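You operate a simulated robot arm through the tools that you are given. There is no shell and no other tool.

You run a simulated robot arm. Do the job below in one go: nothing can be reset, and whatever is moved stays where it is left.

JOB
Set the controls near the top of the green bench. At the end: the red jig knob is turned to 3; the yellow jig knob is turned to 4; the green jig knob is turned to 2; the blue jig knob is turned to 1; whatever was shut is shut again. Leave all else as you found it, and nothing knocked over.
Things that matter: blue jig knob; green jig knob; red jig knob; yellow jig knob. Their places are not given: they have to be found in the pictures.

It is judged by the outcome, as a careful person would: the job done as asked, and still so three seconds after it is handed in. It fails if anything else is knocked over, pushed out of place, dropped, spilled or broken.

ROBOT AND FRAMES
A 7-joint arm with a three-finger gripper, fixed in place. Base frame: the origin is on the floor under the middle of its stand, x ahead of it, y to its left, z up. Readings come in mm, rad, newtons and seconds.
It reaches about 1342 mm from its shoulder. Its first joint turns from -2.897 to 2.897 rad. Payload 2.69 kg.
The TCP is the grasp point between the finger pads, 30 mm short of the fingertips. In the tool frame z runs along the fingers and y along their closing line. The gripper opens to 128 mm; its body begins 117 mm behind the TCP.
Orientation is that of the tool frame in the base frame, as a unit quaternion [w, x, y, z]. With the fingers straight down and closing along the base's y, the tool's x points along the base's -x, its y along +y and its z along -z.

CONTROLS
- The arm moves only by the tool step_arm. Its argument "steps" is a list of rows, each an object of numbers (a shift or turn left out is 0, a gripper value left out holds the last): "ax", "ay", "az": the turn, a rotation vector about the tool's x, y, z in rad; "dx", "dy", "dz": the shift along the tool's x, y, z in mm; "jaw": the finger opening in mm, from 0 to 128. In form: [{"ax": .., "ay": .., "az": .., "dx": .., "dy": .., "dz": .., "jaw": ..}, ...]. A call has 1 to 20 rows; each row is the pose to reach, as a shift and turn from the pose commanded when the call began, along the tool's axes at that moment. Rows are played at 5 a second. More than 50 mm and 0.15 rad between two rows, or a gripper value outside its range, and nothing of the call is played. Where a pose cannot be reached the arm comes as near as it can. A force on the tool above 40 N (or 10 N above the force at the start of the call, whichever is more), or a blocked arm, ends the call early, and 0.2 s more pass. The fingers move at their own pace (about 127 mm/s each) and stop on an object; they squeeze with about 35 N. The grip force told is the motor's: it shows also when the fingers shut on nothing. Time passes only in rows, and 0.2 s behind the last, so rows that repeat a pose let the fingers close. It gives the time, the measured TCP pose, the force on the tool (base axes), the opening and the grip force at its end, in the units of the frame above (readings bear some noise), with the torque about the TCP (base axes, N m) and any sound that the robot's microphone picked up, and new pictures: "views" is both (left out), scene, wrist or none.
- Cameras (640 x 400 px; columns grow to the right, rows downward): "scene" is fixed at [49.5, -650.6, 1510.6]; the picture's right is [0.79, -0.61, 0.00], its down [-0.26, -0.33, -0.91] and it looks along [0.56, 0.72, -0.42] (base axes); focal length 312 px, centre (320, 200). "wrist" rides on the gripper at [58, 54, -131] in the tool frame; the picture's right is [-0.68, 0.74, 0.00], its down [-0.62, -0.57, -0.55] and it looks along [-0.40, -0.37, 0.84] (tool axes); focal length 234 px, centre (320, 200).
- slide_trunk(by): moves the trunk up (or, below 0, down) by that many mm; the arm rides with it, the base frame stays. It gives what a move gives, with no picture.
- probe_pixels(camera, pixels): there is no depth. For up to 12 entries [column, row, z] of the newest picture of that camera ("zoom" is the newest enlarged one), the place [x, y] in the base frame at which the ray of that pixel passes the height z, good to about 2 mm. It takes no simulated time.
- enlarge(camera, box): a new picture of the part [left, top, right, bottom] of that camera's present view, enlarged. It takes no simulated time.
- sign_off(): hands the job in; it is judged then, once.

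Open the gripper and draw the arm clear of the work before you hand the job in, unless the task says otherwise.

The tools are called after ">>>" as a command line: name --argument value ..., lists and objects as JSON in quotes. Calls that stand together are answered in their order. step_arm: Moves the arm, as the interface text tells. Its arguments: {"type":"object","properties":{"steps":{"type":"array"},"views":{"type":"string","enum":["both","scene","wrist","none"]}},"required":["steps"]} The other tools are called the same way: slide_trunk (by) moves the trunk up or down; probe_pixels (camera, pixels) gives the place at which the rays of pixels pass given heights; enlarge (camera, box) takes an enlarged picture of a part of a camera's view; sign_off () hands the job in.

At the start:

```text
time_s: 0.0
tool_pos: [617.8, -144.5, 1251.6]
ee_rot: [0.0, 0.001, 1.0, 0.0]
contact_force: [-0.2, -0.1, -0.4]
ft_torque: [0.02, 0.01, 0.01]
gripper_width: 128.0
grasp_force: 0.1
trunk travel left (down, up): [-150.0, 200.0]
```

scene: 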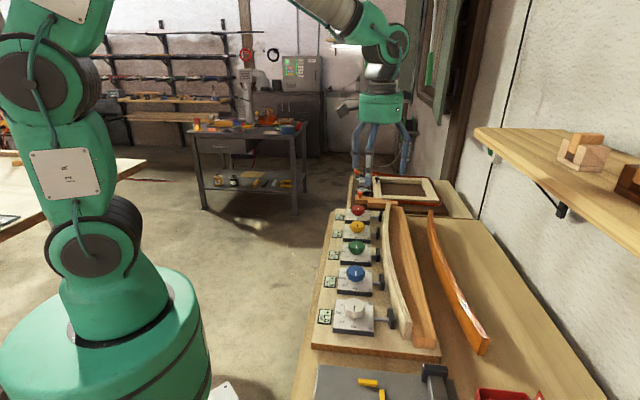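
wrist: 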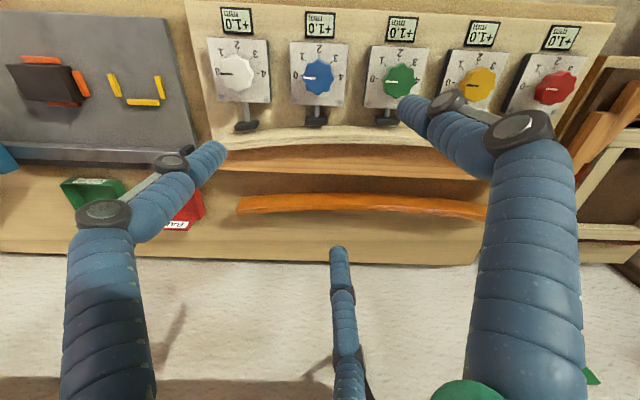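

I see five knobs (white, blue, green, yellow, red) on a jig board, each with a little black lever beside it and a display. I'll enlarge both views to read the dials and the levers.

>>> enlarge --camera "wrist" --box '[190, 0, 400, 140]'

>>> enlarge --camera "wrist" --box '[360, 0, 600, 150]'

>>> enlarge --camera "scene" --box '[310, 190, 450, 360]'

```text
2.86 times, centred on (295, 70) of wrist
```

zoom: 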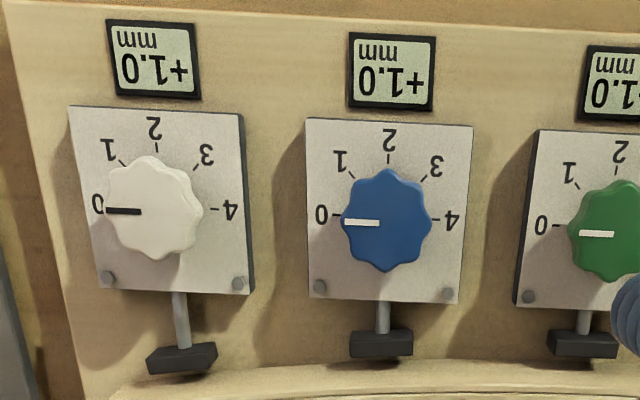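

```text
2.67 times, centred on (480, 75) of wrist
```

zoom: 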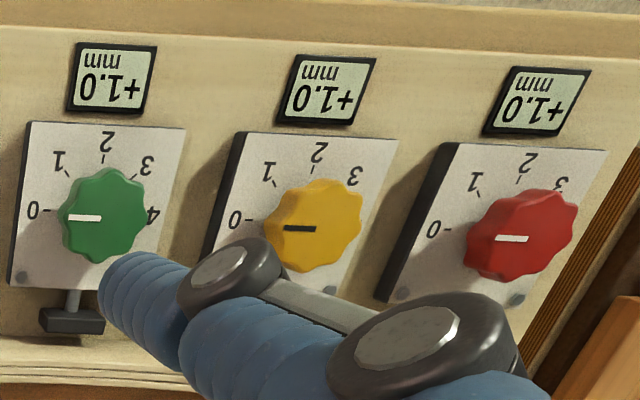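

```text
2.35 times, centred on (380, 275) of scene
```

zoom: 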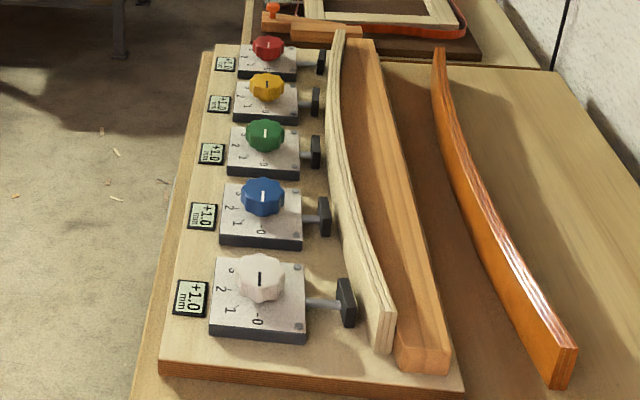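

All the knobs point at 0. I'll probe knob pixels in both views at several heights to triangulate where they sit.

>>> probe_pixels --camera "scene" --pixels '[[355, 307, 900], [355, 307, 1000], [355, 307, 1100], [356, 271, 900], [356, 271, 1000], [356, 271, 1100], [357, 209, 900], [357, 209, 1000], [357, 209, 1100]]'

>>> probe_pixels --camera "wrist" --pixels '[[237, 72, 900], [237, 72, 1000], [237, 72, 1100], [318.8, 76, 900], [318.8, 76, 1000], [318.8, 76, 1100], [554, 88, 900], [554, 88, 1000], [554, 88, 1100]]'

```text
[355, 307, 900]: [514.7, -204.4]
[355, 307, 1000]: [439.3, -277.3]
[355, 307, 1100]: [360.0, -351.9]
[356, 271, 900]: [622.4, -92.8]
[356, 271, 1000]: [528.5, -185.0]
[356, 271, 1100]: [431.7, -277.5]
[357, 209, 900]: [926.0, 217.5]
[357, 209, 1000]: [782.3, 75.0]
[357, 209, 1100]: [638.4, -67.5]
```

```text
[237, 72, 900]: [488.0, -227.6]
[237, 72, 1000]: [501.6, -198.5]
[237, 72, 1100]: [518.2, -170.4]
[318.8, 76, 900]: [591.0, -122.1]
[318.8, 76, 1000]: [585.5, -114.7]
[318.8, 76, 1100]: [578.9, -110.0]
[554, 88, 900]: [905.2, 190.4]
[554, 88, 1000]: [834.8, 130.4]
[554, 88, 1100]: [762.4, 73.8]
```

The triangulation puts the knobs at about z≈930, on a line from white (≈492,-222) to red (≈885,176) running 45° to the base axes, about 140 mm apart. I'll move over the blue knob and part-close the fingers to see how the gripper looks and to measure heights better.

>>> step_arm --steps '[{"dx": 7, "dy": 6, "dz": 35, "jaw": 100}, {"dx": 14, "dy": 12, "dz": 70, "jaw": 80}, {"dx": 21, "dy": 18, "dz": 105, "jaw": 80}, {"dx": 28, "dy": 22, "dz": 140, "jaw": 80}, {"dx": 28, "dy": 22, "dz": 140, "jaw": 80}]'

```text
time_s: 1.2
tool_pos: [590.0, -120.0, 1112.0]
ee_rot: [-0.001, 0.001, 1.0, 0.0]
contact_force: [0.4, 0.0, -0.4]
ft_torque: [0.0, 0.03, 0.0]
gripper_width: 79.8
grasp_force: 0.1
trunk travel left (down, up): [-150.0, 200.0]
```

scene: 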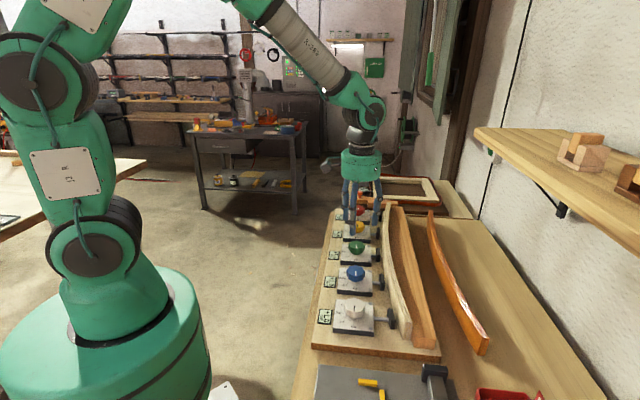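
wrist: 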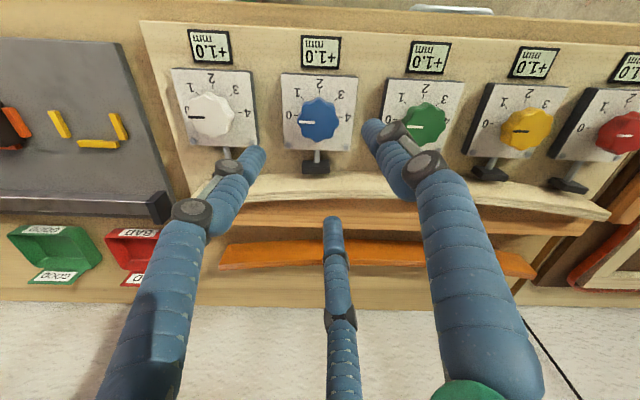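

The gripper is above the line of knobs and the fingers look radially arranged. I'll enlarge the blue area in both views for accurate pixels.

>>> enlarge --camera "wrist" --box '[270, 20, 430, 190]'

>>> enlarge --camera "scene" --box '[315, 255, 405, 345]'

>>> enlarge --camera "scene" --box '[320, 195, 410, 265]'

```text
2.35 times, centred on (350, 105) of wrist
```

zoom: 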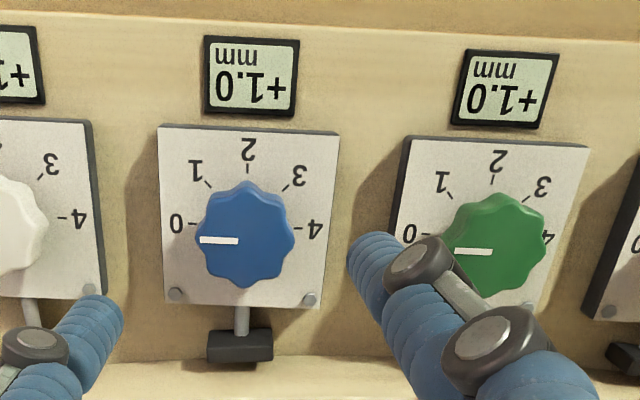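

```text
4.44 times, centred on (360, 300) of scene
```

zoom: 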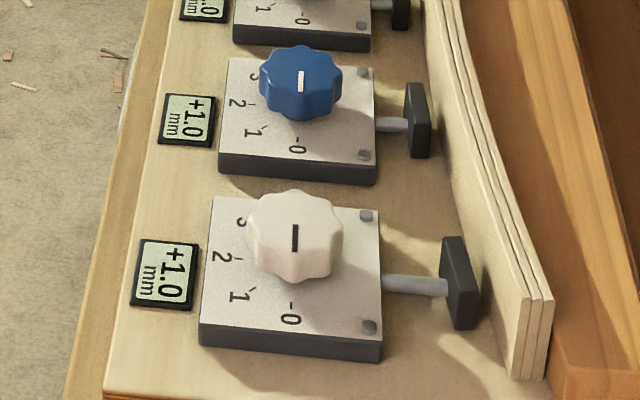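

```text
5.71 times, centred on (365, 230) of scene
```

zoom: 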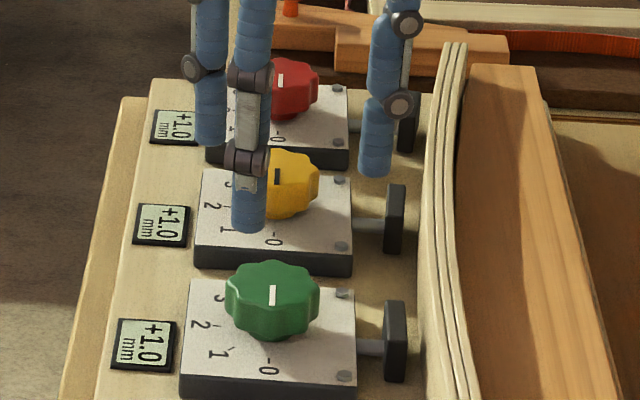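

I'll probe the blue knob's top centre in both views, plus plate corners and knob edges, to fix the heights and sizes.

>>> probe_pixels --camera "wrist" --pixels '[[318.5, 122, 900], [318.5, 122, 940], [318.5, 122, 960], [281.5, 73.5, 900], [281.5, 73.5, 920], [357.5, 76.5, 900], [357.5, 76.5, 920], [298, 122, 940], [340, 122, 940]]'

>>> probe_pixels --camera "scene" --pixels '[[355.5, 270.5, 900], [355.5, 270.5, 940], [355.5, 270.5, 960], [373, 293.5, 900], [373, 293.5, 920], [337, 289.5, 900], [337, 289.5, 920], [355, 298.5, 940], [355, 308, 940]]'

```text
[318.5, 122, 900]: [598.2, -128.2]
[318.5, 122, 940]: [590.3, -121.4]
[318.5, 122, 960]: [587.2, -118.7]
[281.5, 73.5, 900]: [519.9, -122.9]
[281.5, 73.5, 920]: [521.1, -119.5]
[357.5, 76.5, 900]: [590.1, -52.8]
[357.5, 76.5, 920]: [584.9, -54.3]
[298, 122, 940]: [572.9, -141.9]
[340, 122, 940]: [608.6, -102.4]
```

```text
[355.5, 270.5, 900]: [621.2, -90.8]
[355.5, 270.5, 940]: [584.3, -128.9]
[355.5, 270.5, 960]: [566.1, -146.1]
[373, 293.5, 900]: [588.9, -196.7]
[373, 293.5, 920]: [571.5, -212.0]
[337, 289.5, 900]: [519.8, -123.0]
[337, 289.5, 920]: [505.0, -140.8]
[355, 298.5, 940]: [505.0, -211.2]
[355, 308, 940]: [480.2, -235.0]
```

The plate tops come out at z≈900 and the knob tops at z≈933, with knobs about 54 mm across. I'll check the pusher pad distance and height to be sure the fingers clear it.

>>> probe_pixels --camera "wrist" --pixels '[[316, 160.5, 880], [316, 160.5, 900], [316, 160.5, 920], [307, 162, 890], [330, 162, 890], [400, 180, 900], [400, 180, 920]]'

>>> probe_pixels --camera "scene" --pixels '[[381.8, 273.6, 880], [381.8, 273.6, 900], [381.8, 273.6, 920], [385, 290, 870], [385, 290, 880]]'

```text
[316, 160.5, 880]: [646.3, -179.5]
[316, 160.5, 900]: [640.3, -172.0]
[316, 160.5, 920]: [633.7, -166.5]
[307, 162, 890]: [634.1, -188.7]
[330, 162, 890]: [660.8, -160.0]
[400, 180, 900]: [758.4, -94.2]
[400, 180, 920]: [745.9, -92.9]
```

```text
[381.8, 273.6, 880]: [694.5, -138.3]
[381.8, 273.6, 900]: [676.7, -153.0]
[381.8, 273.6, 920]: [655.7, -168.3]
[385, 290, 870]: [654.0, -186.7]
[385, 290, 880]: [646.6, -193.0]
```

The pusher pad starts about 70 mm from the knob centre, so fingers kept near 72 mm opening stay clear. I'll lower to z≈1000, still above the knob, to check centring in the wrist view.

>>> step_arm --steps '[{"dx": -0.5, "dy": -3.5, "dz": 30, "jaw": 74}, {"dx": -0.5, "dy": -3.5, "dz": 60, "jaw": 74}, {"dx": -0.5, "dy": -3.5, "dz": 90, "jaw": 74}, {"dx": -0.5, "dy": -3.5, "dz": 112, "jaw": 74}, {"dx": -0.5, "dy": -3.5, "dz": 112, "jaw": 74}]'

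```text
time_s: 2.4
tool_pos: [591.4, -128.3, 999.8]
ee_rot: [0.0, 0.0, 1.0, 0.0]
contact_force: [0.3, 0.7, -0.8]
ft_torque: [0.01, 0.01, -0.01]
gripper_width: 74.0
grasp_force: 0.1
trunk travel left (down, up): [-150.0, 200.0]
```

scene: 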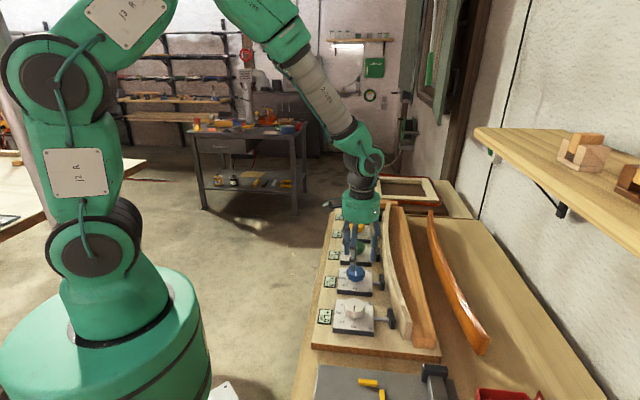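
wrist: 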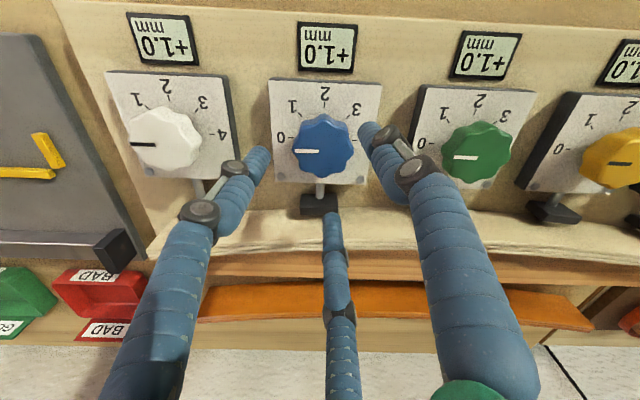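

The readings carry some noise, so I'll hold still for a moment to get another TCP reading and enlarge the wrist view around the blue knob.

>>> step_arm --steps '[{"jaw": 74}]' --views "none"

>>> step_arm --steps '[{"jaw": 74}]' --views "none"

>>> step_arm --steps '[{"jaw": 74}]' --views "wrist"

>>> enlarge --camera "wrist" --box '[240, 10, 420, 230]'

```text
time_s: 2.8
tool_pos: [590.0, -128.5, 999.0]
ee_rot: [0.0, 0.0, 1.0, 0.0]
contact_force: [-0.6, 0.5, 0.4]
ft_torque: [0.0, 0.01, -0.01]
gripper_width: 74.1
grasp_force: 0.1
trunk travel left (down, up): [-150.0, 200.0]
```

```text
time_s: 3.2
tool_pos: [591.1, -127.9, 999.3]
ee_rot: [0.0, 0.0, 1.0, 0.0]
contact_force: [-0.7, -0.6, 0.0]
ft_torque: [0.0, -0.01, 0.0]
gripper_width: 74.0
grasp_force: 0.1
trunk travel left (down, up): [-150.0, 200.0]
```

```text
time_s: 3.6
tool_pos: [590.4, -127.5, 999.0]
ee_rot: [0.0, 0.0, 1.0, 0.0]
contact_force: [-1.0, 0.2, 0.2]
ft_torque: [0.0, 0.0, -0.03]
gripper_width: 74.0
grasp_force: 0.0
trunk travel left (down, up): [-150.0, 200.0]
```

wrist: 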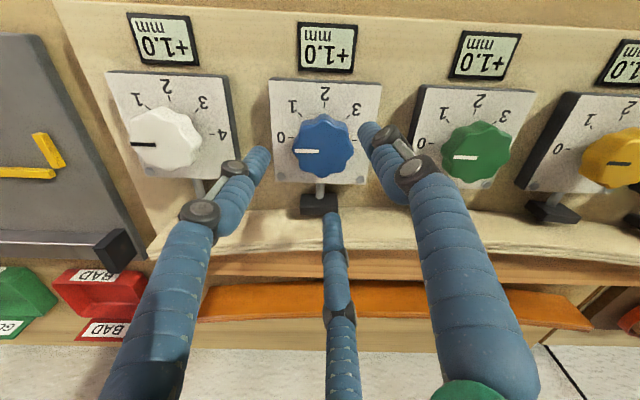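

```text
1.82 times, centred on (330, 120) of wrist
```

zoom: 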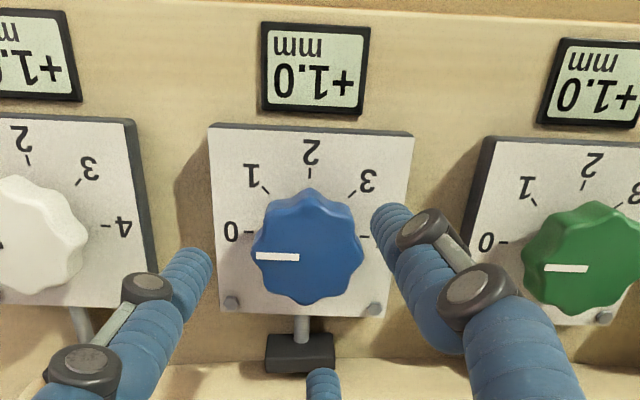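

The TCP reads about (590.7, -128.0). I'll re-estimate the blue knob's centre from this closer view, using top-face pixel (323.4, 151.3).

>>> probe_pixels --camera "wrist" --pixels '[[323.4, 151.3, 930], [323.4, 151.3, 936], [292.5, 151, 933], [354, 152, 933], [270, 79, 900], [382, 83, 900], [271.5, 181, 900], [365, 183, 900]]'

>>> enlarge --camera "scene" --box '[320, 230, 400, 310]'

```text
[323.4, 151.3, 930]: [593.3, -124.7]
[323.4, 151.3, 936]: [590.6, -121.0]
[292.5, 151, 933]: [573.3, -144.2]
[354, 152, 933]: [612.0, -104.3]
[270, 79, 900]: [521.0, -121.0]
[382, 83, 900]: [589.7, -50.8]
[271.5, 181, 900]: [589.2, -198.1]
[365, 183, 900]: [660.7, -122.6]
```

```text
5.00 times, centred on (360, 270) of scene
```

zoom: 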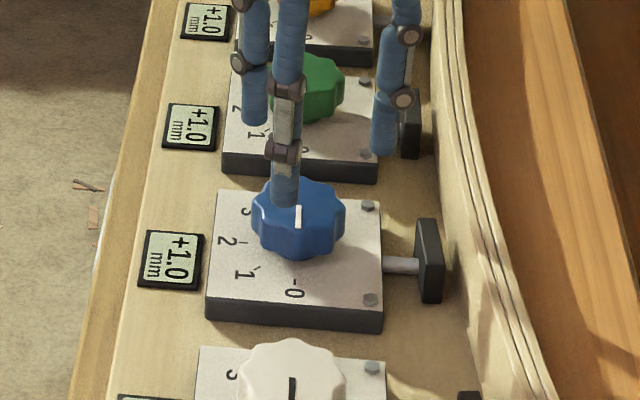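

I'll locate the tick marks on the plate, whose centre should be the knob axis, to cross-check the knob centre and the tick angles.

>>> probe_pixels --camera "wrist" --pixels '[[289.9, 139.2, 900], [355.3, 140.3, 900], [325, 107.9, 900], [299.8, 114.5, 900], [347.6, 115.6, 900], [282, 175, 905], [360, 177, 905]]'

>>> enlarge --camera "wrist" --box '[265, 70, 385, 190]'

```text
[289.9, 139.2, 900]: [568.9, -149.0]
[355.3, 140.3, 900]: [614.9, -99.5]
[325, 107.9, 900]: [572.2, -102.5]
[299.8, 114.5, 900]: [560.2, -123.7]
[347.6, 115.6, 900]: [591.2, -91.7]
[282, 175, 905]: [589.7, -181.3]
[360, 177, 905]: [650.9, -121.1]
```

```text
3.33 times, centred on (325, 130) of wrist
```

zoom: 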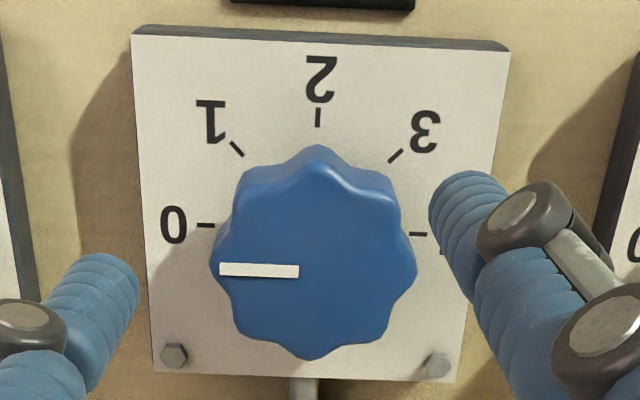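

Tick geometry puts the blue axis at ≈(591.3, -123.8), with ticks every 45° and 0→4 clockwise from above. I'll centre over it and pre-rotate 45° counter-clockwise so the 45° turn ends at the present yaw.

>>> step_arm --steps '[{"dx": -0.3, "dy": 2, "az": -0.131, "jaw": 74}, {"dx": -0.6, "dy": 4.2, "az": -0.262, "jaw": 74}, {"dx": -0.6, "dy": 4.2, "az": -0.393, "jaw": 74}, {"dx": -0.6, "dy": 4.2, "az": -0.524, "jaw": 74}, {"dx": -0.6, "dy": 4.2, "az": -0.655, "jaw": 74}, {"dx": -0.6, "dy": 4.2, "az": -0.7854, "jaw": 74}, {"dx": -0.6, "dy": 4.2, "az": -0.7854, "jaw": 74}, {"dx": -0.6, "dy": 4.2, "az": -0.7854, "jaw": 74}]'

```text
time_s: 5.4
tool_pos: [592.2, -123.2, 999.0]
ee_rot: [0.0, -0.383, 0.924, 0.0]
contact_force: [-0.1, 0.1, 0.4]
ft_torque: [0.03, 0.0, -0.02]
gripper_width: 74.1
grasp_force: 0.0
trunk travel left (down, up): [-150.0, 200.0]
```

scene: 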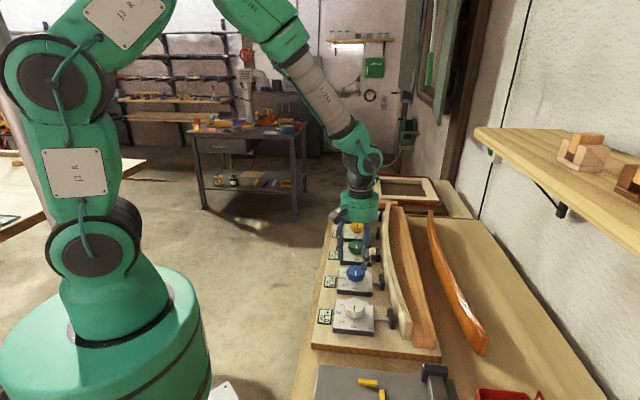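
wrist: 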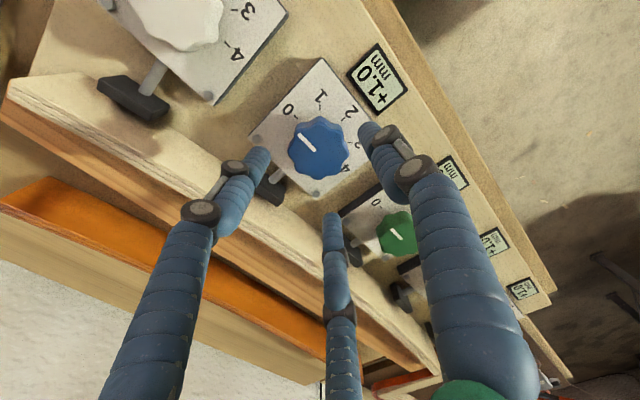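

The pose came out cleanly. I'll check centring: the axis point at z=933 should project to about (319, 153).

>>> enlarge --camera "wrist" --box '[240, 90, 400, 210]'

```text
3.33 times, centred on (320, 150) of wrist
```

zoom: 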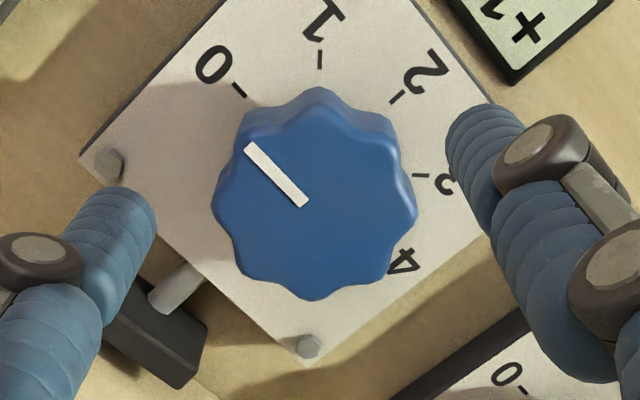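

The knob centre shows at about (318.8, 154.5), matching the prediction to within about 1 mm. I'll descend 63 mm around the knob with the fingers still open.

>>> step_arm --steps '[{"dz": 12, "jaw": 74}, {"dz": 24}, {"dz": 36}, {"dz": 48}, {"dz": 57}, {"dz": 63}, {"dz": 63}]'

```text
time_s: 7.0
tool_pos: [589.9, -122.1, 934.3]
ee_rot: [0.0, -0.383, 0.924, 0.0]
contact_force: [0.4, 0.2, 0.1]
ft_torque: [-0.01, 0.01, 0.02]
gripper_width: 74.2
grasp_force: 0.1
trunk travel left (down, up): [-150.0, 200.0]
```

scene: 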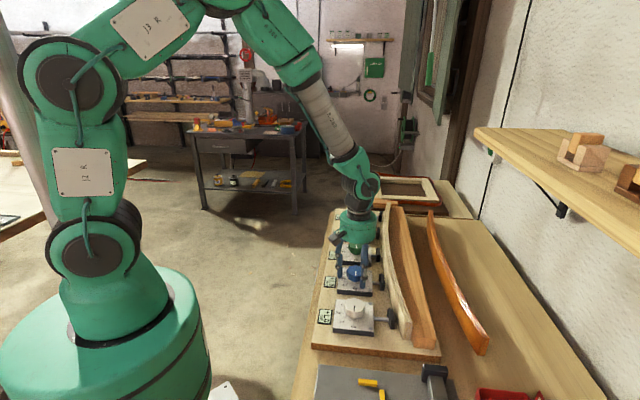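
wrist: 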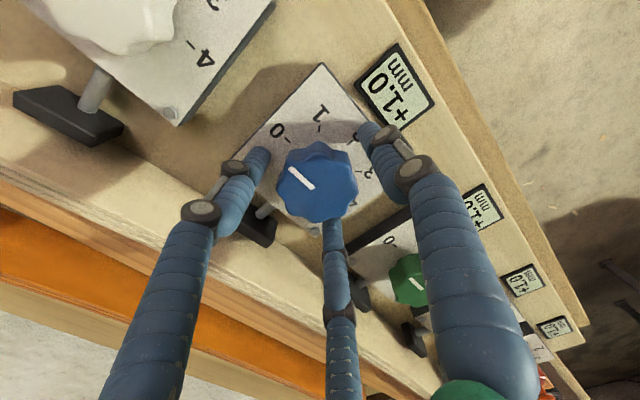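

TCP z≈934, so the tips sit about 4 mm above the plate with no contact. A quick enlargement will confirm the fingers surround the knob evenly.

>>> enlarge --camera "wrist" --box '[220, 90, 420, 250]'

>>> enlarge --camera "scene" --box '[310, 210, 410, 320]'

```text
2.50 times, centred on (320, 170) of wrist
```

zoom: 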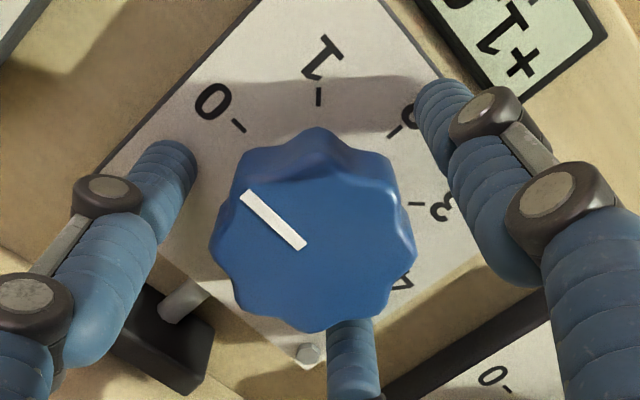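

```text
3.64 times, centred on (360, 265) of scene
```

zoom: 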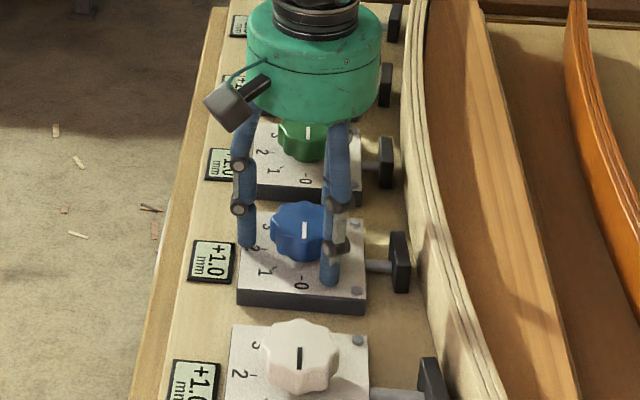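

The fingers surround the knob with clear room all round. I'll close gradually to just about the knob diameter and read the force, so I can correct any offset before squeezing.

>>> step_arm --steps '[{"jaw": 66}, {"jaw": 60}, {"jaw": 56}, {"jaw": 56}]' --views "wrist"

```text
time_s: 8.0
tool_pos: [590.6, -122.8, 936.0]
ee_rot: [0.0, -0.382, 0.924, 0.0]
contact_force: [-0.4, -0.4, 0.7]
ft_torque: [-0.01, 0.0, 0.01]
gripper_width: 55.9
grasp_force: 0.1
trunk travel left (down, up): [-150.0, 200.0]
```

wrist: 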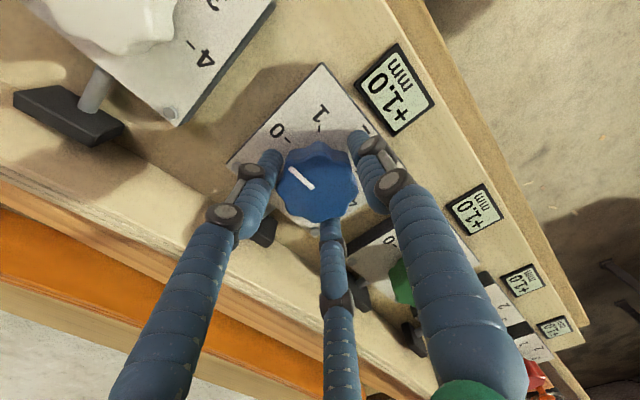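

>>> enlarge --camera "wrist" --box '[250, 120, 390, 250]'

```text
3.08 times, centred on (320, 185) of wrist
```

zoom: 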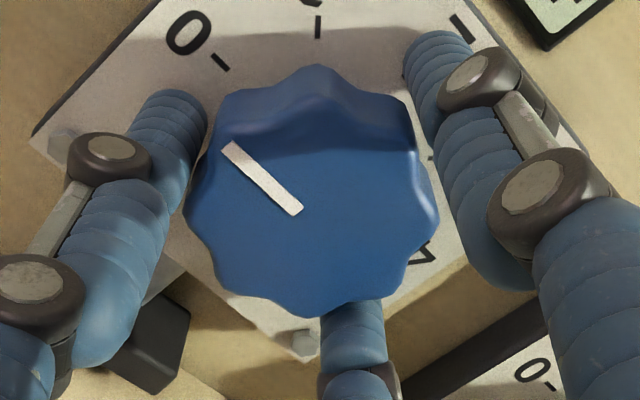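

There is no contact at 56 mm and the fingers look evenly spaced around the knob. I'll close onto it and read the force.

>>> step_arm --steps '[{"jaw": 53}, {"jaw": 50}, {"jaw": 48}, {"jaw": 48}]' --views "wrist"

```text
time_s: 9.0
tool_pos: [590.7, -121.3, 936.3]
ee_rot: [0.0, -0.383, 0.924, 0.0]
contact_force: [-1.7, -7.4, 1.2]
ft_torque: [-0.22, 0.05, 0.01]
gripper_width: 53.2
grasp_force: 4.0
trunk travel left (down, up): [-150.0, 200.0]
```

wrist: 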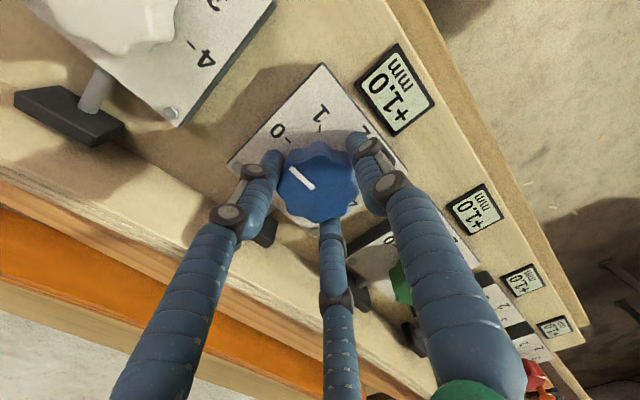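

The contact force of -7.4 N in y says the knob axis lies about 1.5 mm toward -y. I'll shift the tool that way and then close fully.

>>> step_arm --steps '[{"dx": 0.5, "dy": -0.7, "jaw": 50}, {"dx": 0.9, "dy": -1.3, "jaw": 48}, {"dx": 0.9, "dy": -1.3, "jaw": 44}, {"dx": 0.9, "dy": -1.3, "jaw": 40}]' --views "none"

```text
time_s: 10.0
tool_pos: [589.3, -124.5, 934.7]
ee_rot: [0.0, -0.382, 0.924, 0.001]
contact_force: [-6.2, -7.9, -0.9]
ft_torque: [-0.07, 0.2, -0.08]
gripper_width: 50.2
grasp_force: 44.9
trunk travel left (down, up): [-150.0, 200.0]
```

Gripped at 50 mm with modest side force. I'll turn clockwise (+az) in small rows, 45° total, and watch the torque and sound.

>>> step_arm --steps '[{"az": 0.1, "jaw": 40}, {"az": 0.2}, {"az": 0.3}, {"az": 0.393}, {"az": 0.393}]' --views "wrist"

```text
time_s: 11.2
tool_pos: [588.9, -124.1, 935.6]
ee_rot: [0.0, -0.195, 0.981, 0.0]
contact_force: [-11.1, -10.1, -6.6]
ft_torque: [-0.23, 0.27, -0.01]
gripper_width: 50.1
grasp_force: 44.6
trunk travel left (down, up): [-150.0, 200.0]
```

wrist: 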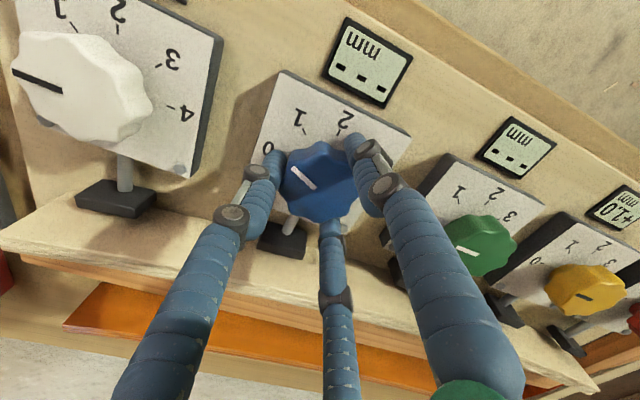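

The knob follows the grip. The blue and green displays now show something like dashes, so I'll enlarge them before going on.

>>> enlarge --camera "wrist" --box '[240, 10, 420, 130]'

>>> enlarge --camera "wrist" --box '[430, 110, 640, 350]'

>>> enlarge --camera "scene" --box '[310, 200, 410, 340]'

```text
3.33 times, centred on (330, 70) of wrist
```

zoom: 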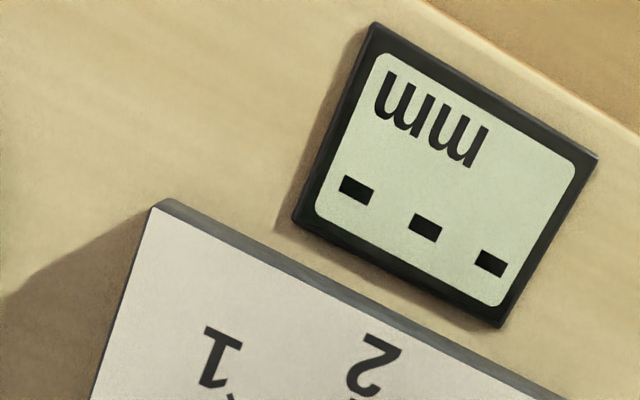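

```text
1.67 times, centred on (535, 230) of wrist
```

zoom: 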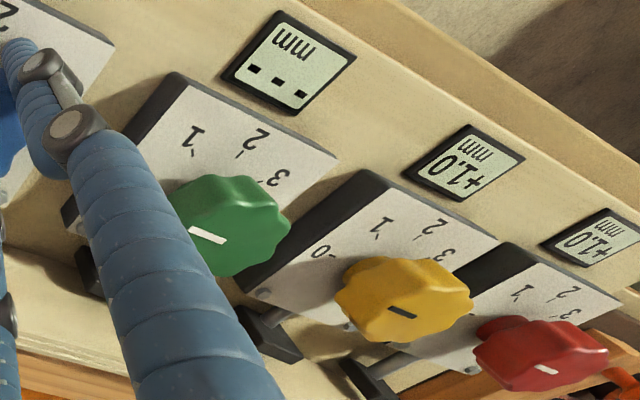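

```text
2.86 times, centred on (360, 270) of scene
```

zoom: 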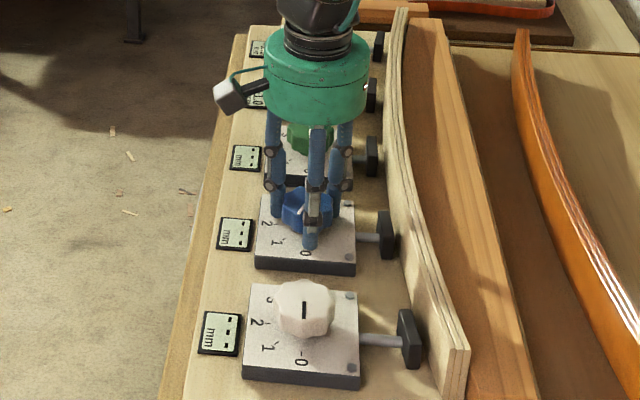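

The readouts for white, blue and green show dashes while blue is turning, and the other knobs have not moved. I'll turn the remaining 22.5° to put blue on 1.

>>> step_arm --steps '[{"az": 0.1, "jaw": 40}, {"az": 0.2}, {"az": 0.3}, {"az": 0.393}, {"az": 0.393}, {"az": 0.393}]' --views "both"

```text
time_s: 12.6
tool_pos: [590.3, -123.6, 934.6]
ee_rot: [-0.001, 0.001, 1.0, 0.0]
contact_force: [-11.8, -0.6, -13.2]
ft_torque: [0.09, 0.21, 0.02]
gripper_width: 50.3
grasp_force: 44.4
trunk travel left (down, up): [-150.0, 200.0]
```

scene: 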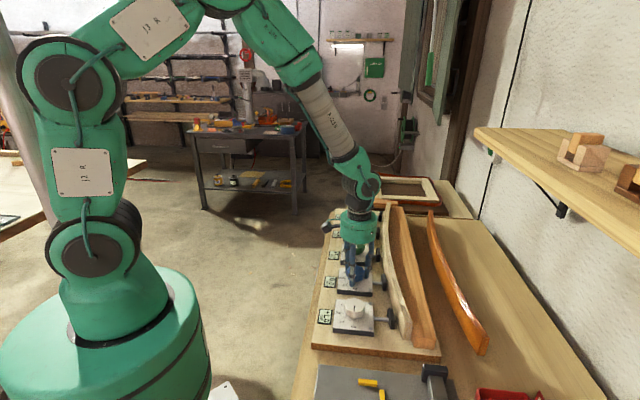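
wrist: 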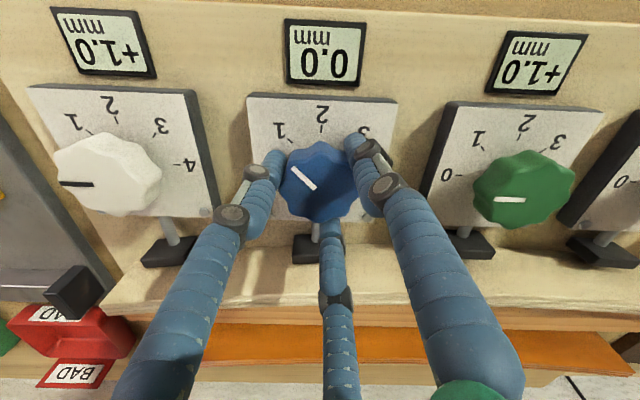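

The blue readout now shows 0.0 mm and its pointer is at 1, while white and green are back at +1.0. I'll open the fingers and rise straight up to check.

>>> step_arm --steps '[{"jaw": 56}, {"jaw": 66}, {"jaw": 74}, {"jaw": 74}]' --views "none"

>>> step_arm --steps '[{"dz": -15, "jaw": 74}, {"dz": -30}, {"dz": -50}, {"dz": -64}, {"dz": -64}]' --views "both"

>>> enlarge --camera "wrist" --box '[230, 10, 430, 210]'

```text
time_s: 13.6
tool_pos: [590.2, -123.0, 934.7]
ee_rot: [0.0, 0.001, 1.0, -0.001]
contact_force: [-0.4, -0.1, 0.2]
ft_torque: [-0.02, -0.01, 0.0]
gripper_width: 73.9
grasp_force: 0.1
trunk travel left (down, up): [-150.0, 200.0]
```

```text
time_s: 14.8
tool_pos: [589.8, -122.7, 1000.4]
ee_rot: [0.0, -0.001, 1.0, 0.0]
contact_force: [0.6, 0.1, -0.7]
ft_torque: [0.04, 0.0, -0.02]
gripper_width: 74.2
grasp_force: 0.1
trunk travel left (down, up): [-150.0, 200.0]
```

scene: 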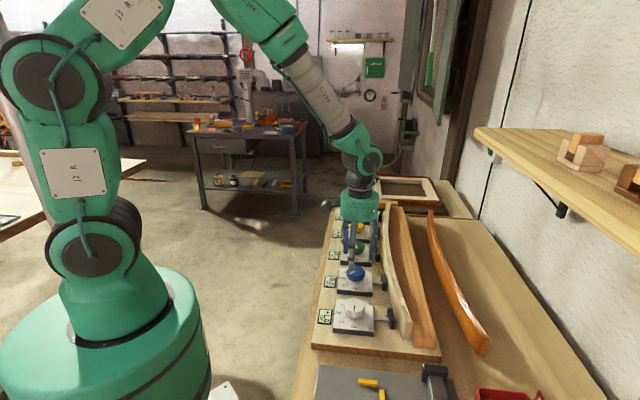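
wrist: 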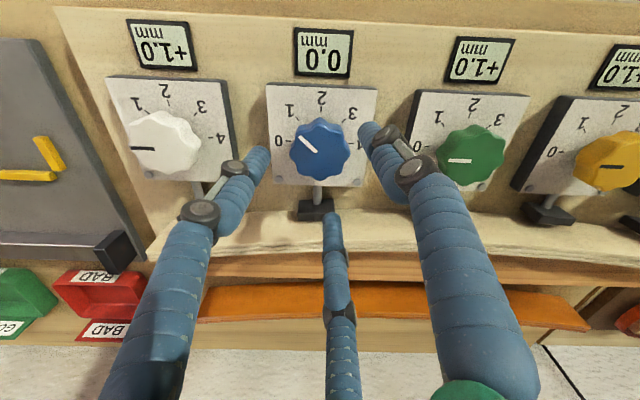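

```text
2.00 times, centred on (330, 110) of wrist
```

zoom: 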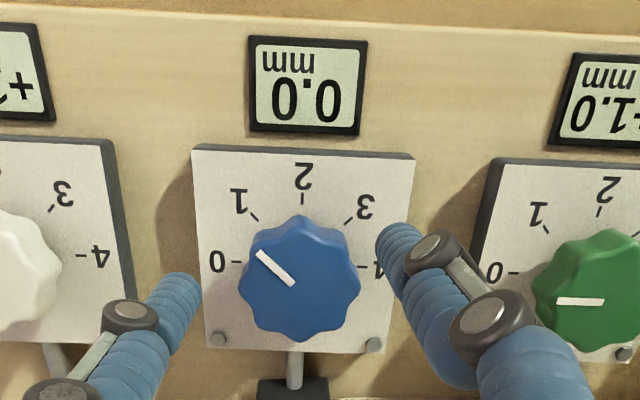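

Blue sits on the 1 tick with its readout at 0.0. I'll translate about 140 mm along the row at the same height to hover over the green knob.

>>> probe_pixels --camera "zoom" --pixels '[[258, 252, 930], [292, 284, 930], [238, 262, 900], [362, 266, 900], [303, 198, 900]]'

>>> step_arm --steps '[{"dx": -20, "dy": 20, "jaw": 74}, {"dx": -45, "dy": 45}, {"dx": -72, "dy": 72}, {"dx": -99, "dy": 99}, {"dx": -99, "dy": 99}, {"dx": -99, "dy": 99}]' --views "both"

>>> enlarge --camera "wrist" --box '[230, 30, 410, 210]'

```text
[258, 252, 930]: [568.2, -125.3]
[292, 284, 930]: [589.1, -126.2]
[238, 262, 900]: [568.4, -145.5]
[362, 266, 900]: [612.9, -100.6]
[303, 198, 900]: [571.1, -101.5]
```

```text
time_s: 16.2
tool_pos: [691.0, -25.2, 998.8]
ee_rot: [0.0, 0.0, 1.0, 0.0]
contact_force: [-1.0, 0.1, 0.0]
ft_torque: [0.03, -0.01, -0.01]
gripper_width: 73.9
grasp_force: 0.2
trunk travel left (down, up): [-150.0, 200.0]
```

scene: 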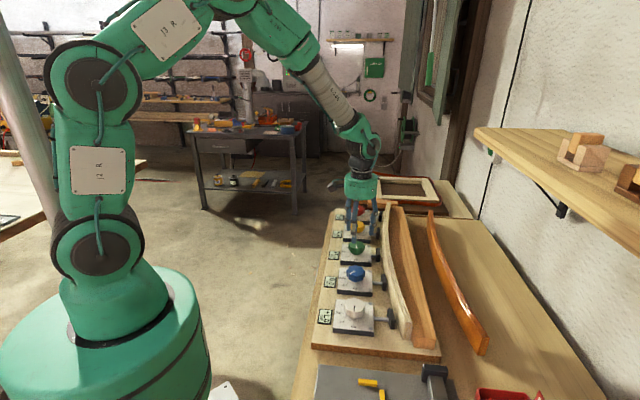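
wrist: 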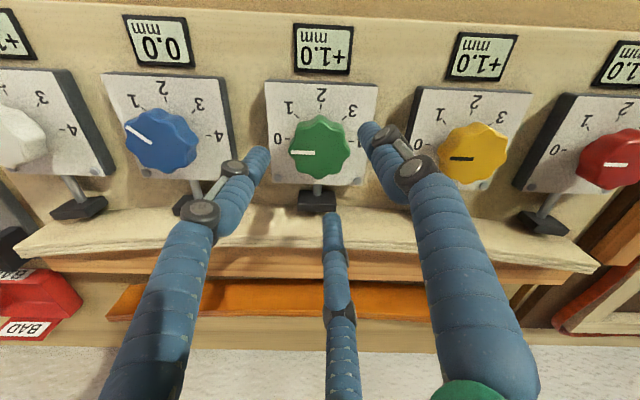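

```text
2.22 times, centred on (320, 120) of wrist
```

zoom: 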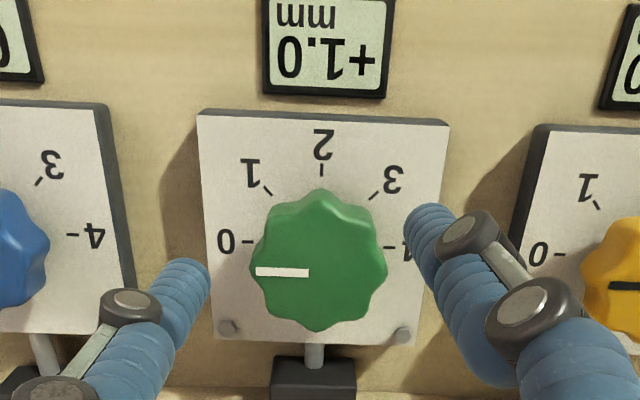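

Hovering over green, the view nearly matches the blue one. I'll probe its ticks and pointer to get the axis.

>>> probe_pixels --camera "zoom" --pixels '[[249, 243, 900], [389, 247, 900], [268, 191, 900], [373, 196, 900], [321, 170, 900], [256, 271, 930], [308, 272, 930], [249, 270, 930], [387, 272, 930]]'

>>> step_arm --steps '[{"jaw": 74}]' --views "none"

>>> step_arm --steps '[{"jaw": 74}]' --views "none"

```text
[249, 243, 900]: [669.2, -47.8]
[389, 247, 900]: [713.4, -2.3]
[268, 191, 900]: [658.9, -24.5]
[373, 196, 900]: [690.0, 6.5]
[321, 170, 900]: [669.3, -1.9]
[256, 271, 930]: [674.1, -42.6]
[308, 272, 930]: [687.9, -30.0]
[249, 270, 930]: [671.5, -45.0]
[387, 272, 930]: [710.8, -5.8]
```

```text
time_s: 16.6
tool_pos: [691.8, -25.4, 999.0]
ee_rot: [0.0, -0.001, 1.0, 0.0]
contact_force: [0.3, -0.4, -0.7]
ft_torque: [-0.02, 0.0, -0.02]
gripper_width: 74.2
grasp_force: 0.1
trunk travel left (down, up): [-150.0, 200.0]
```

```text
time_s: 17.0
tool_pos: [691.5, -25.4, 998.3]
ee_rot: [0.001, -0.001, 1.0, 0.0]
contact_force: [-0.5, 1.1, 0.9]
ft_torque: [0.03, -0.01, 0.01]
gripper_width: 73.8
grasp_force: 0.0
trunk travel left (down, up): [-150.0, 200.0]
```

Green's axis is at ≈(691, -25) and the TCP is already there within 1 mm. I'll pre-rotate 90° counter-clockwise so the 90° turn can finish at the present yaw.

>>> step_arm --steps '[{"dx": 0.5, "dy": -0.4, "az": -0.131, "jaw": 74}, {"dx": 0.5, "dy": -0.4, "az": -0.262}, {"dx": 0.5, "dy": -0.4, "az": -0.393}, {"dx": 0.5, "dy": -0.4, "az": -0.524}, {"dx": 0.5, "dy": -0.4, "az": -0.655}, {"dx": 0.5, "dy": -0.4, "az": -0.785}, {"dx": 0.5, "dy": -0.4, "az": -0.916}, {"dx": 0.5, "dy": -0.4, "az": -1.047}, {"dx": 0.5, "dy": -0.4, "az": -1.178}, {"dx": 0.5, "dy": -0.4, "az": -1.309}, {"dx": 0.5, "dy": -0.4, "az": -1.44}, {"dx": 0.5, "dy": -0.4, "az": -1.5708}, {"dx": 0.5, "dy": -0.4, "az": -1.5708}, {"dx": 0.5, "dy": -0.4, "az": -1.5708}]' --views "both"

>>> enlarge --camera "wrist" --box '[240, 90, 400, 210]'

```text
time_s: 20.0
tool_pos: [688.3, -24.2, 999.8]
ee_rot: [-0.001, -0.707, 0.707, 0.0]
contact_force: [-0.2, -0.2, 0.0]
ft_torque: [-0.03, -0.01, 0.02]
gripper_width: 73.9
grasp_force: 0.0
trunk travel left (down, up): [-150.0, 200.0]
```

scene: 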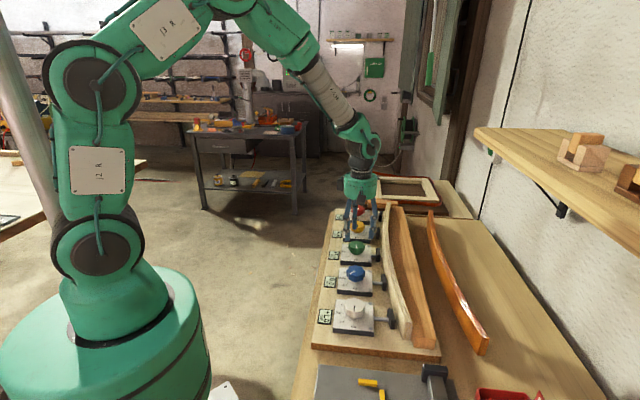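
wrist: 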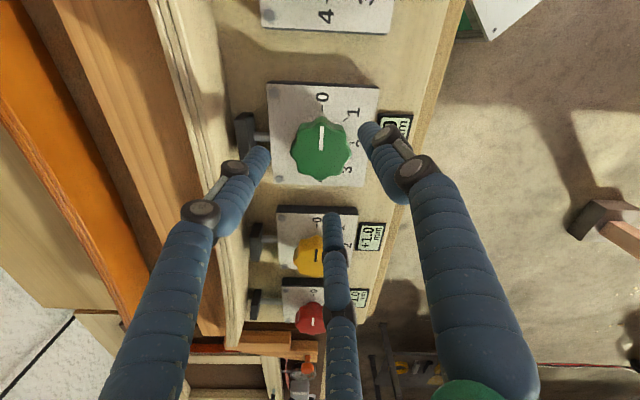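

```text
3.33 times, centred on (320, 150) of wrist
```

zoom: 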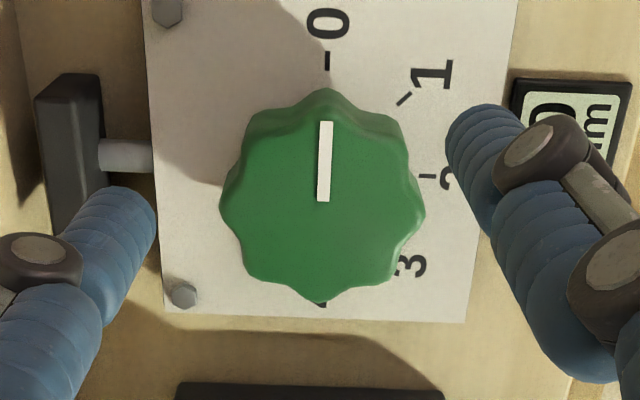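

The pose was reached with full rotation available. I'll take two more readings to average the noise before centring.

>>> step_arm --steps '[{"jaw": 74}]' --views "none"

>>> step_arm --steps '[{"jaw": 74}]' --views "none"

>>> probe_pixels --camera "zoom" --pixels '[[326, 62, 900], [427, 176, 900], [404, 99, 900], [322, 305, 900], [322, 218, 930], [323, 201, 930], [325, 122, 930]]'

```text
time_s: 20.4
tool_pos: [688.9, -26.2, 999.3]
ee_rot: [0.0, 0.707, -0.707, -0.001]
contact_force: [0.5, 0.3, -0.3]
ft_torque: [0.01, 0.01, -0.02]
gripper_width: 74.1
grasp_force: 0.1
trunk travel left (down, up): [-150.0, 200.0]
```

```text
time_s: 20.8
tool_pos: [689.5, -23.7, 998.4]
ee_rot: [0.0, -0.707, 0.707, 0.0]
contact_force: [-0.4, 0.0, 0.2]
ft_torque: [0.0, 0.0, -0.01]
gripper_width: 74.1
grasp_force: 0.0
trunk travel left (down, up): [-150.0, 200.0]
```

```text
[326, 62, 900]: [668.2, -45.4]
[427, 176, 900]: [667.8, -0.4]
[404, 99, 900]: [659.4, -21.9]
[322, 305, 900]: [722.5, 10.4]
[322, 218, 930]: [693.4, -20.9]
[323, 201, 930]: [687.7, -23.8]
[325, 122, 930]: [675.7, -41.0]
```

The average TCP is (688.9, -24.7) and the axis appears about 1 mm further in +x and +y. I'll nudge the tool there and descend around the green knob.

>>> step_arm --steps '[{"dx": -1.0, "dy": -1.2, "dz": 12, "jaw": 74}, {"dx": -1.0, "dy": -1.2, "dz": 24}, {"dx": -1.0, "dy": -1.2, "dz": 36}, {"dx": -1.0, "dy": -1.2, "dz": 48}, {"dx": -1.0, "dy": -1.2, "dz": 57}, {"dx": -1.0, "dy": -1.2, "dz": 63}, {"dx": -1.0, "dy": -1.2, "dz": 63, "jaw": 66}, {"dx": -1.0, "dy": -1.2, "dz": 63, "jaw": 58}, {"dx": -1.0, "dy": -1.2, "dz": 63, "jaw": 56}]' --views "both"

>>> enlarge --camera "wrist" --box '[250, 120, 390, 250]'

```text
time_s: 22.8
tool_pos: [692.0, -23.3, 934.9]
ee_rot: [0.0, -0.707, 0.707, 0.001]
contact_force: [0.2, -0.3, -0.8]
ft_torque: [0.01, 0.04, 0.0]
gripper_width: 56.1
grasp_force: 0.0
trunk travel left (down, up): [-150.0, 200.0]
```

scene: 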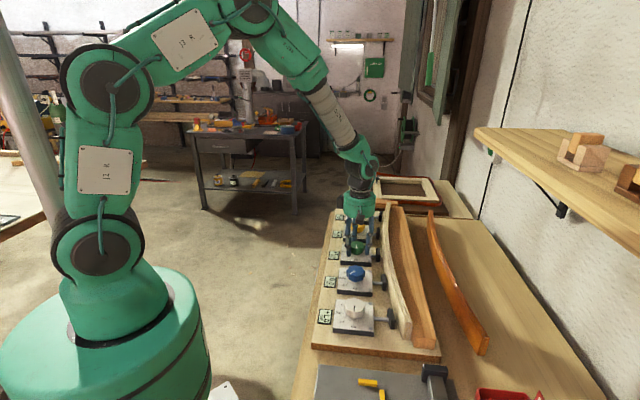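
wrist: 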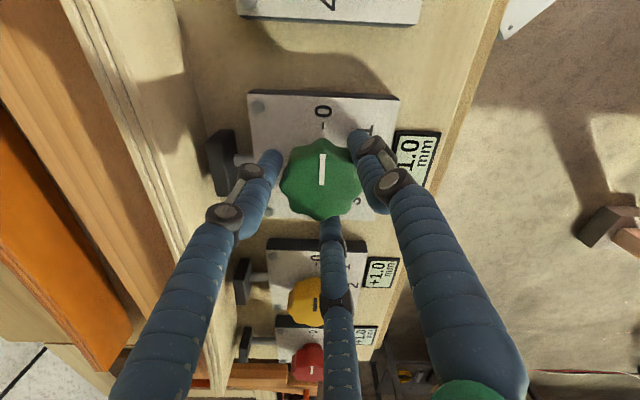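

```text
3.08 times, centred on (320, 185) of wrist
```

zoom: 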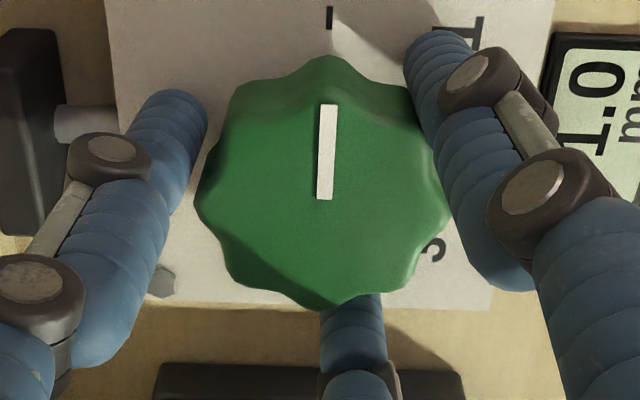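

The fingers are around the knob without contact at 56 mm. I'll close lightly and read the force.

>>> step_arm --steps '[{"jaw": 53}, {"jaw": 50}, {"jaw": 48}, {"jaw": 48}]' --views "none"

```text
time_s: 23.8
tool_pos: [691.5, -23.7, 935.3]
ee_rot: [0.0, -0.707, 0.708, 0.0]
contact_force: [-7.8, 0.4, 0.8]
ft_torque: [0.01, 0.14, -0.01]
gripper_width: 52.7
grasp_force: 3.8
trunk travel left (down, up): [-150.0, 200.0]
```

The force of -7.8 N in x means I should move about 1.5 mm toward -x. I'll shift and then close fully.

>>> step_arm --steps '[{"dy": 0.8, "jaw": 50}, {"dy": 1.5, "jaw": 48}, {"dy": 1.5, "jaw": 44}, {"dy": 1.5, "jaw": 40}]' --views "none"

```text
time_s: 24.8
tool_pos: [688.8, -24.7, 937.0]
ee_rot: [0.0, 0.707, -0.707, -0.001]
contact_force: [-2.9, -13.4, -5.1]
ft_torque: [-0.43, 0.02, -0.01]
gripper_width: 50.6
grasp_force: 45.1
trunk travel left (down, up): [-150.0, 200.0]
```

Gripped well, with a residual -13 N in y. I'll ease 1 mm that way while turning the first 45° clockwise.

>>> step_arm --steps '[{"dx": 0.6, "jaw": 40}, {"dx": 1.0, "az": 0.1}, {"dx": 1.0, "az": 0.2}, {"dx": 1.0, "az": 0.3}, {"dx": 1.0, "az": 0.4}, {"dx": 1.0, "az": 0.5}, {"dx": 1.0, "az": 0.6}, {"dx": 1.0, "az": 0.7}, {"dx": 1.0, "az": 0.7854}, {"dx": 1.0, "az": 0.7854}]' --views "wrist"

```text
time_s: 27.0
tool_pos: [689.8, -24.4, 936.4]
ee_rot: [0.0, -0.382, 0.924, 0.0]
contact_force: [2.3, 13.3, -1.9]
ft_torque: [0.24, -0.24, 0.02]
gripper_width: 50.3
grasp_force: 45.1
trunk travel left (down, up): [-150.0, 200.0]
```

wrist: 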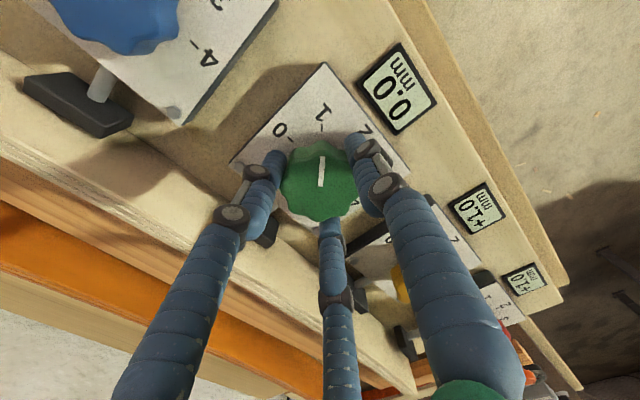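

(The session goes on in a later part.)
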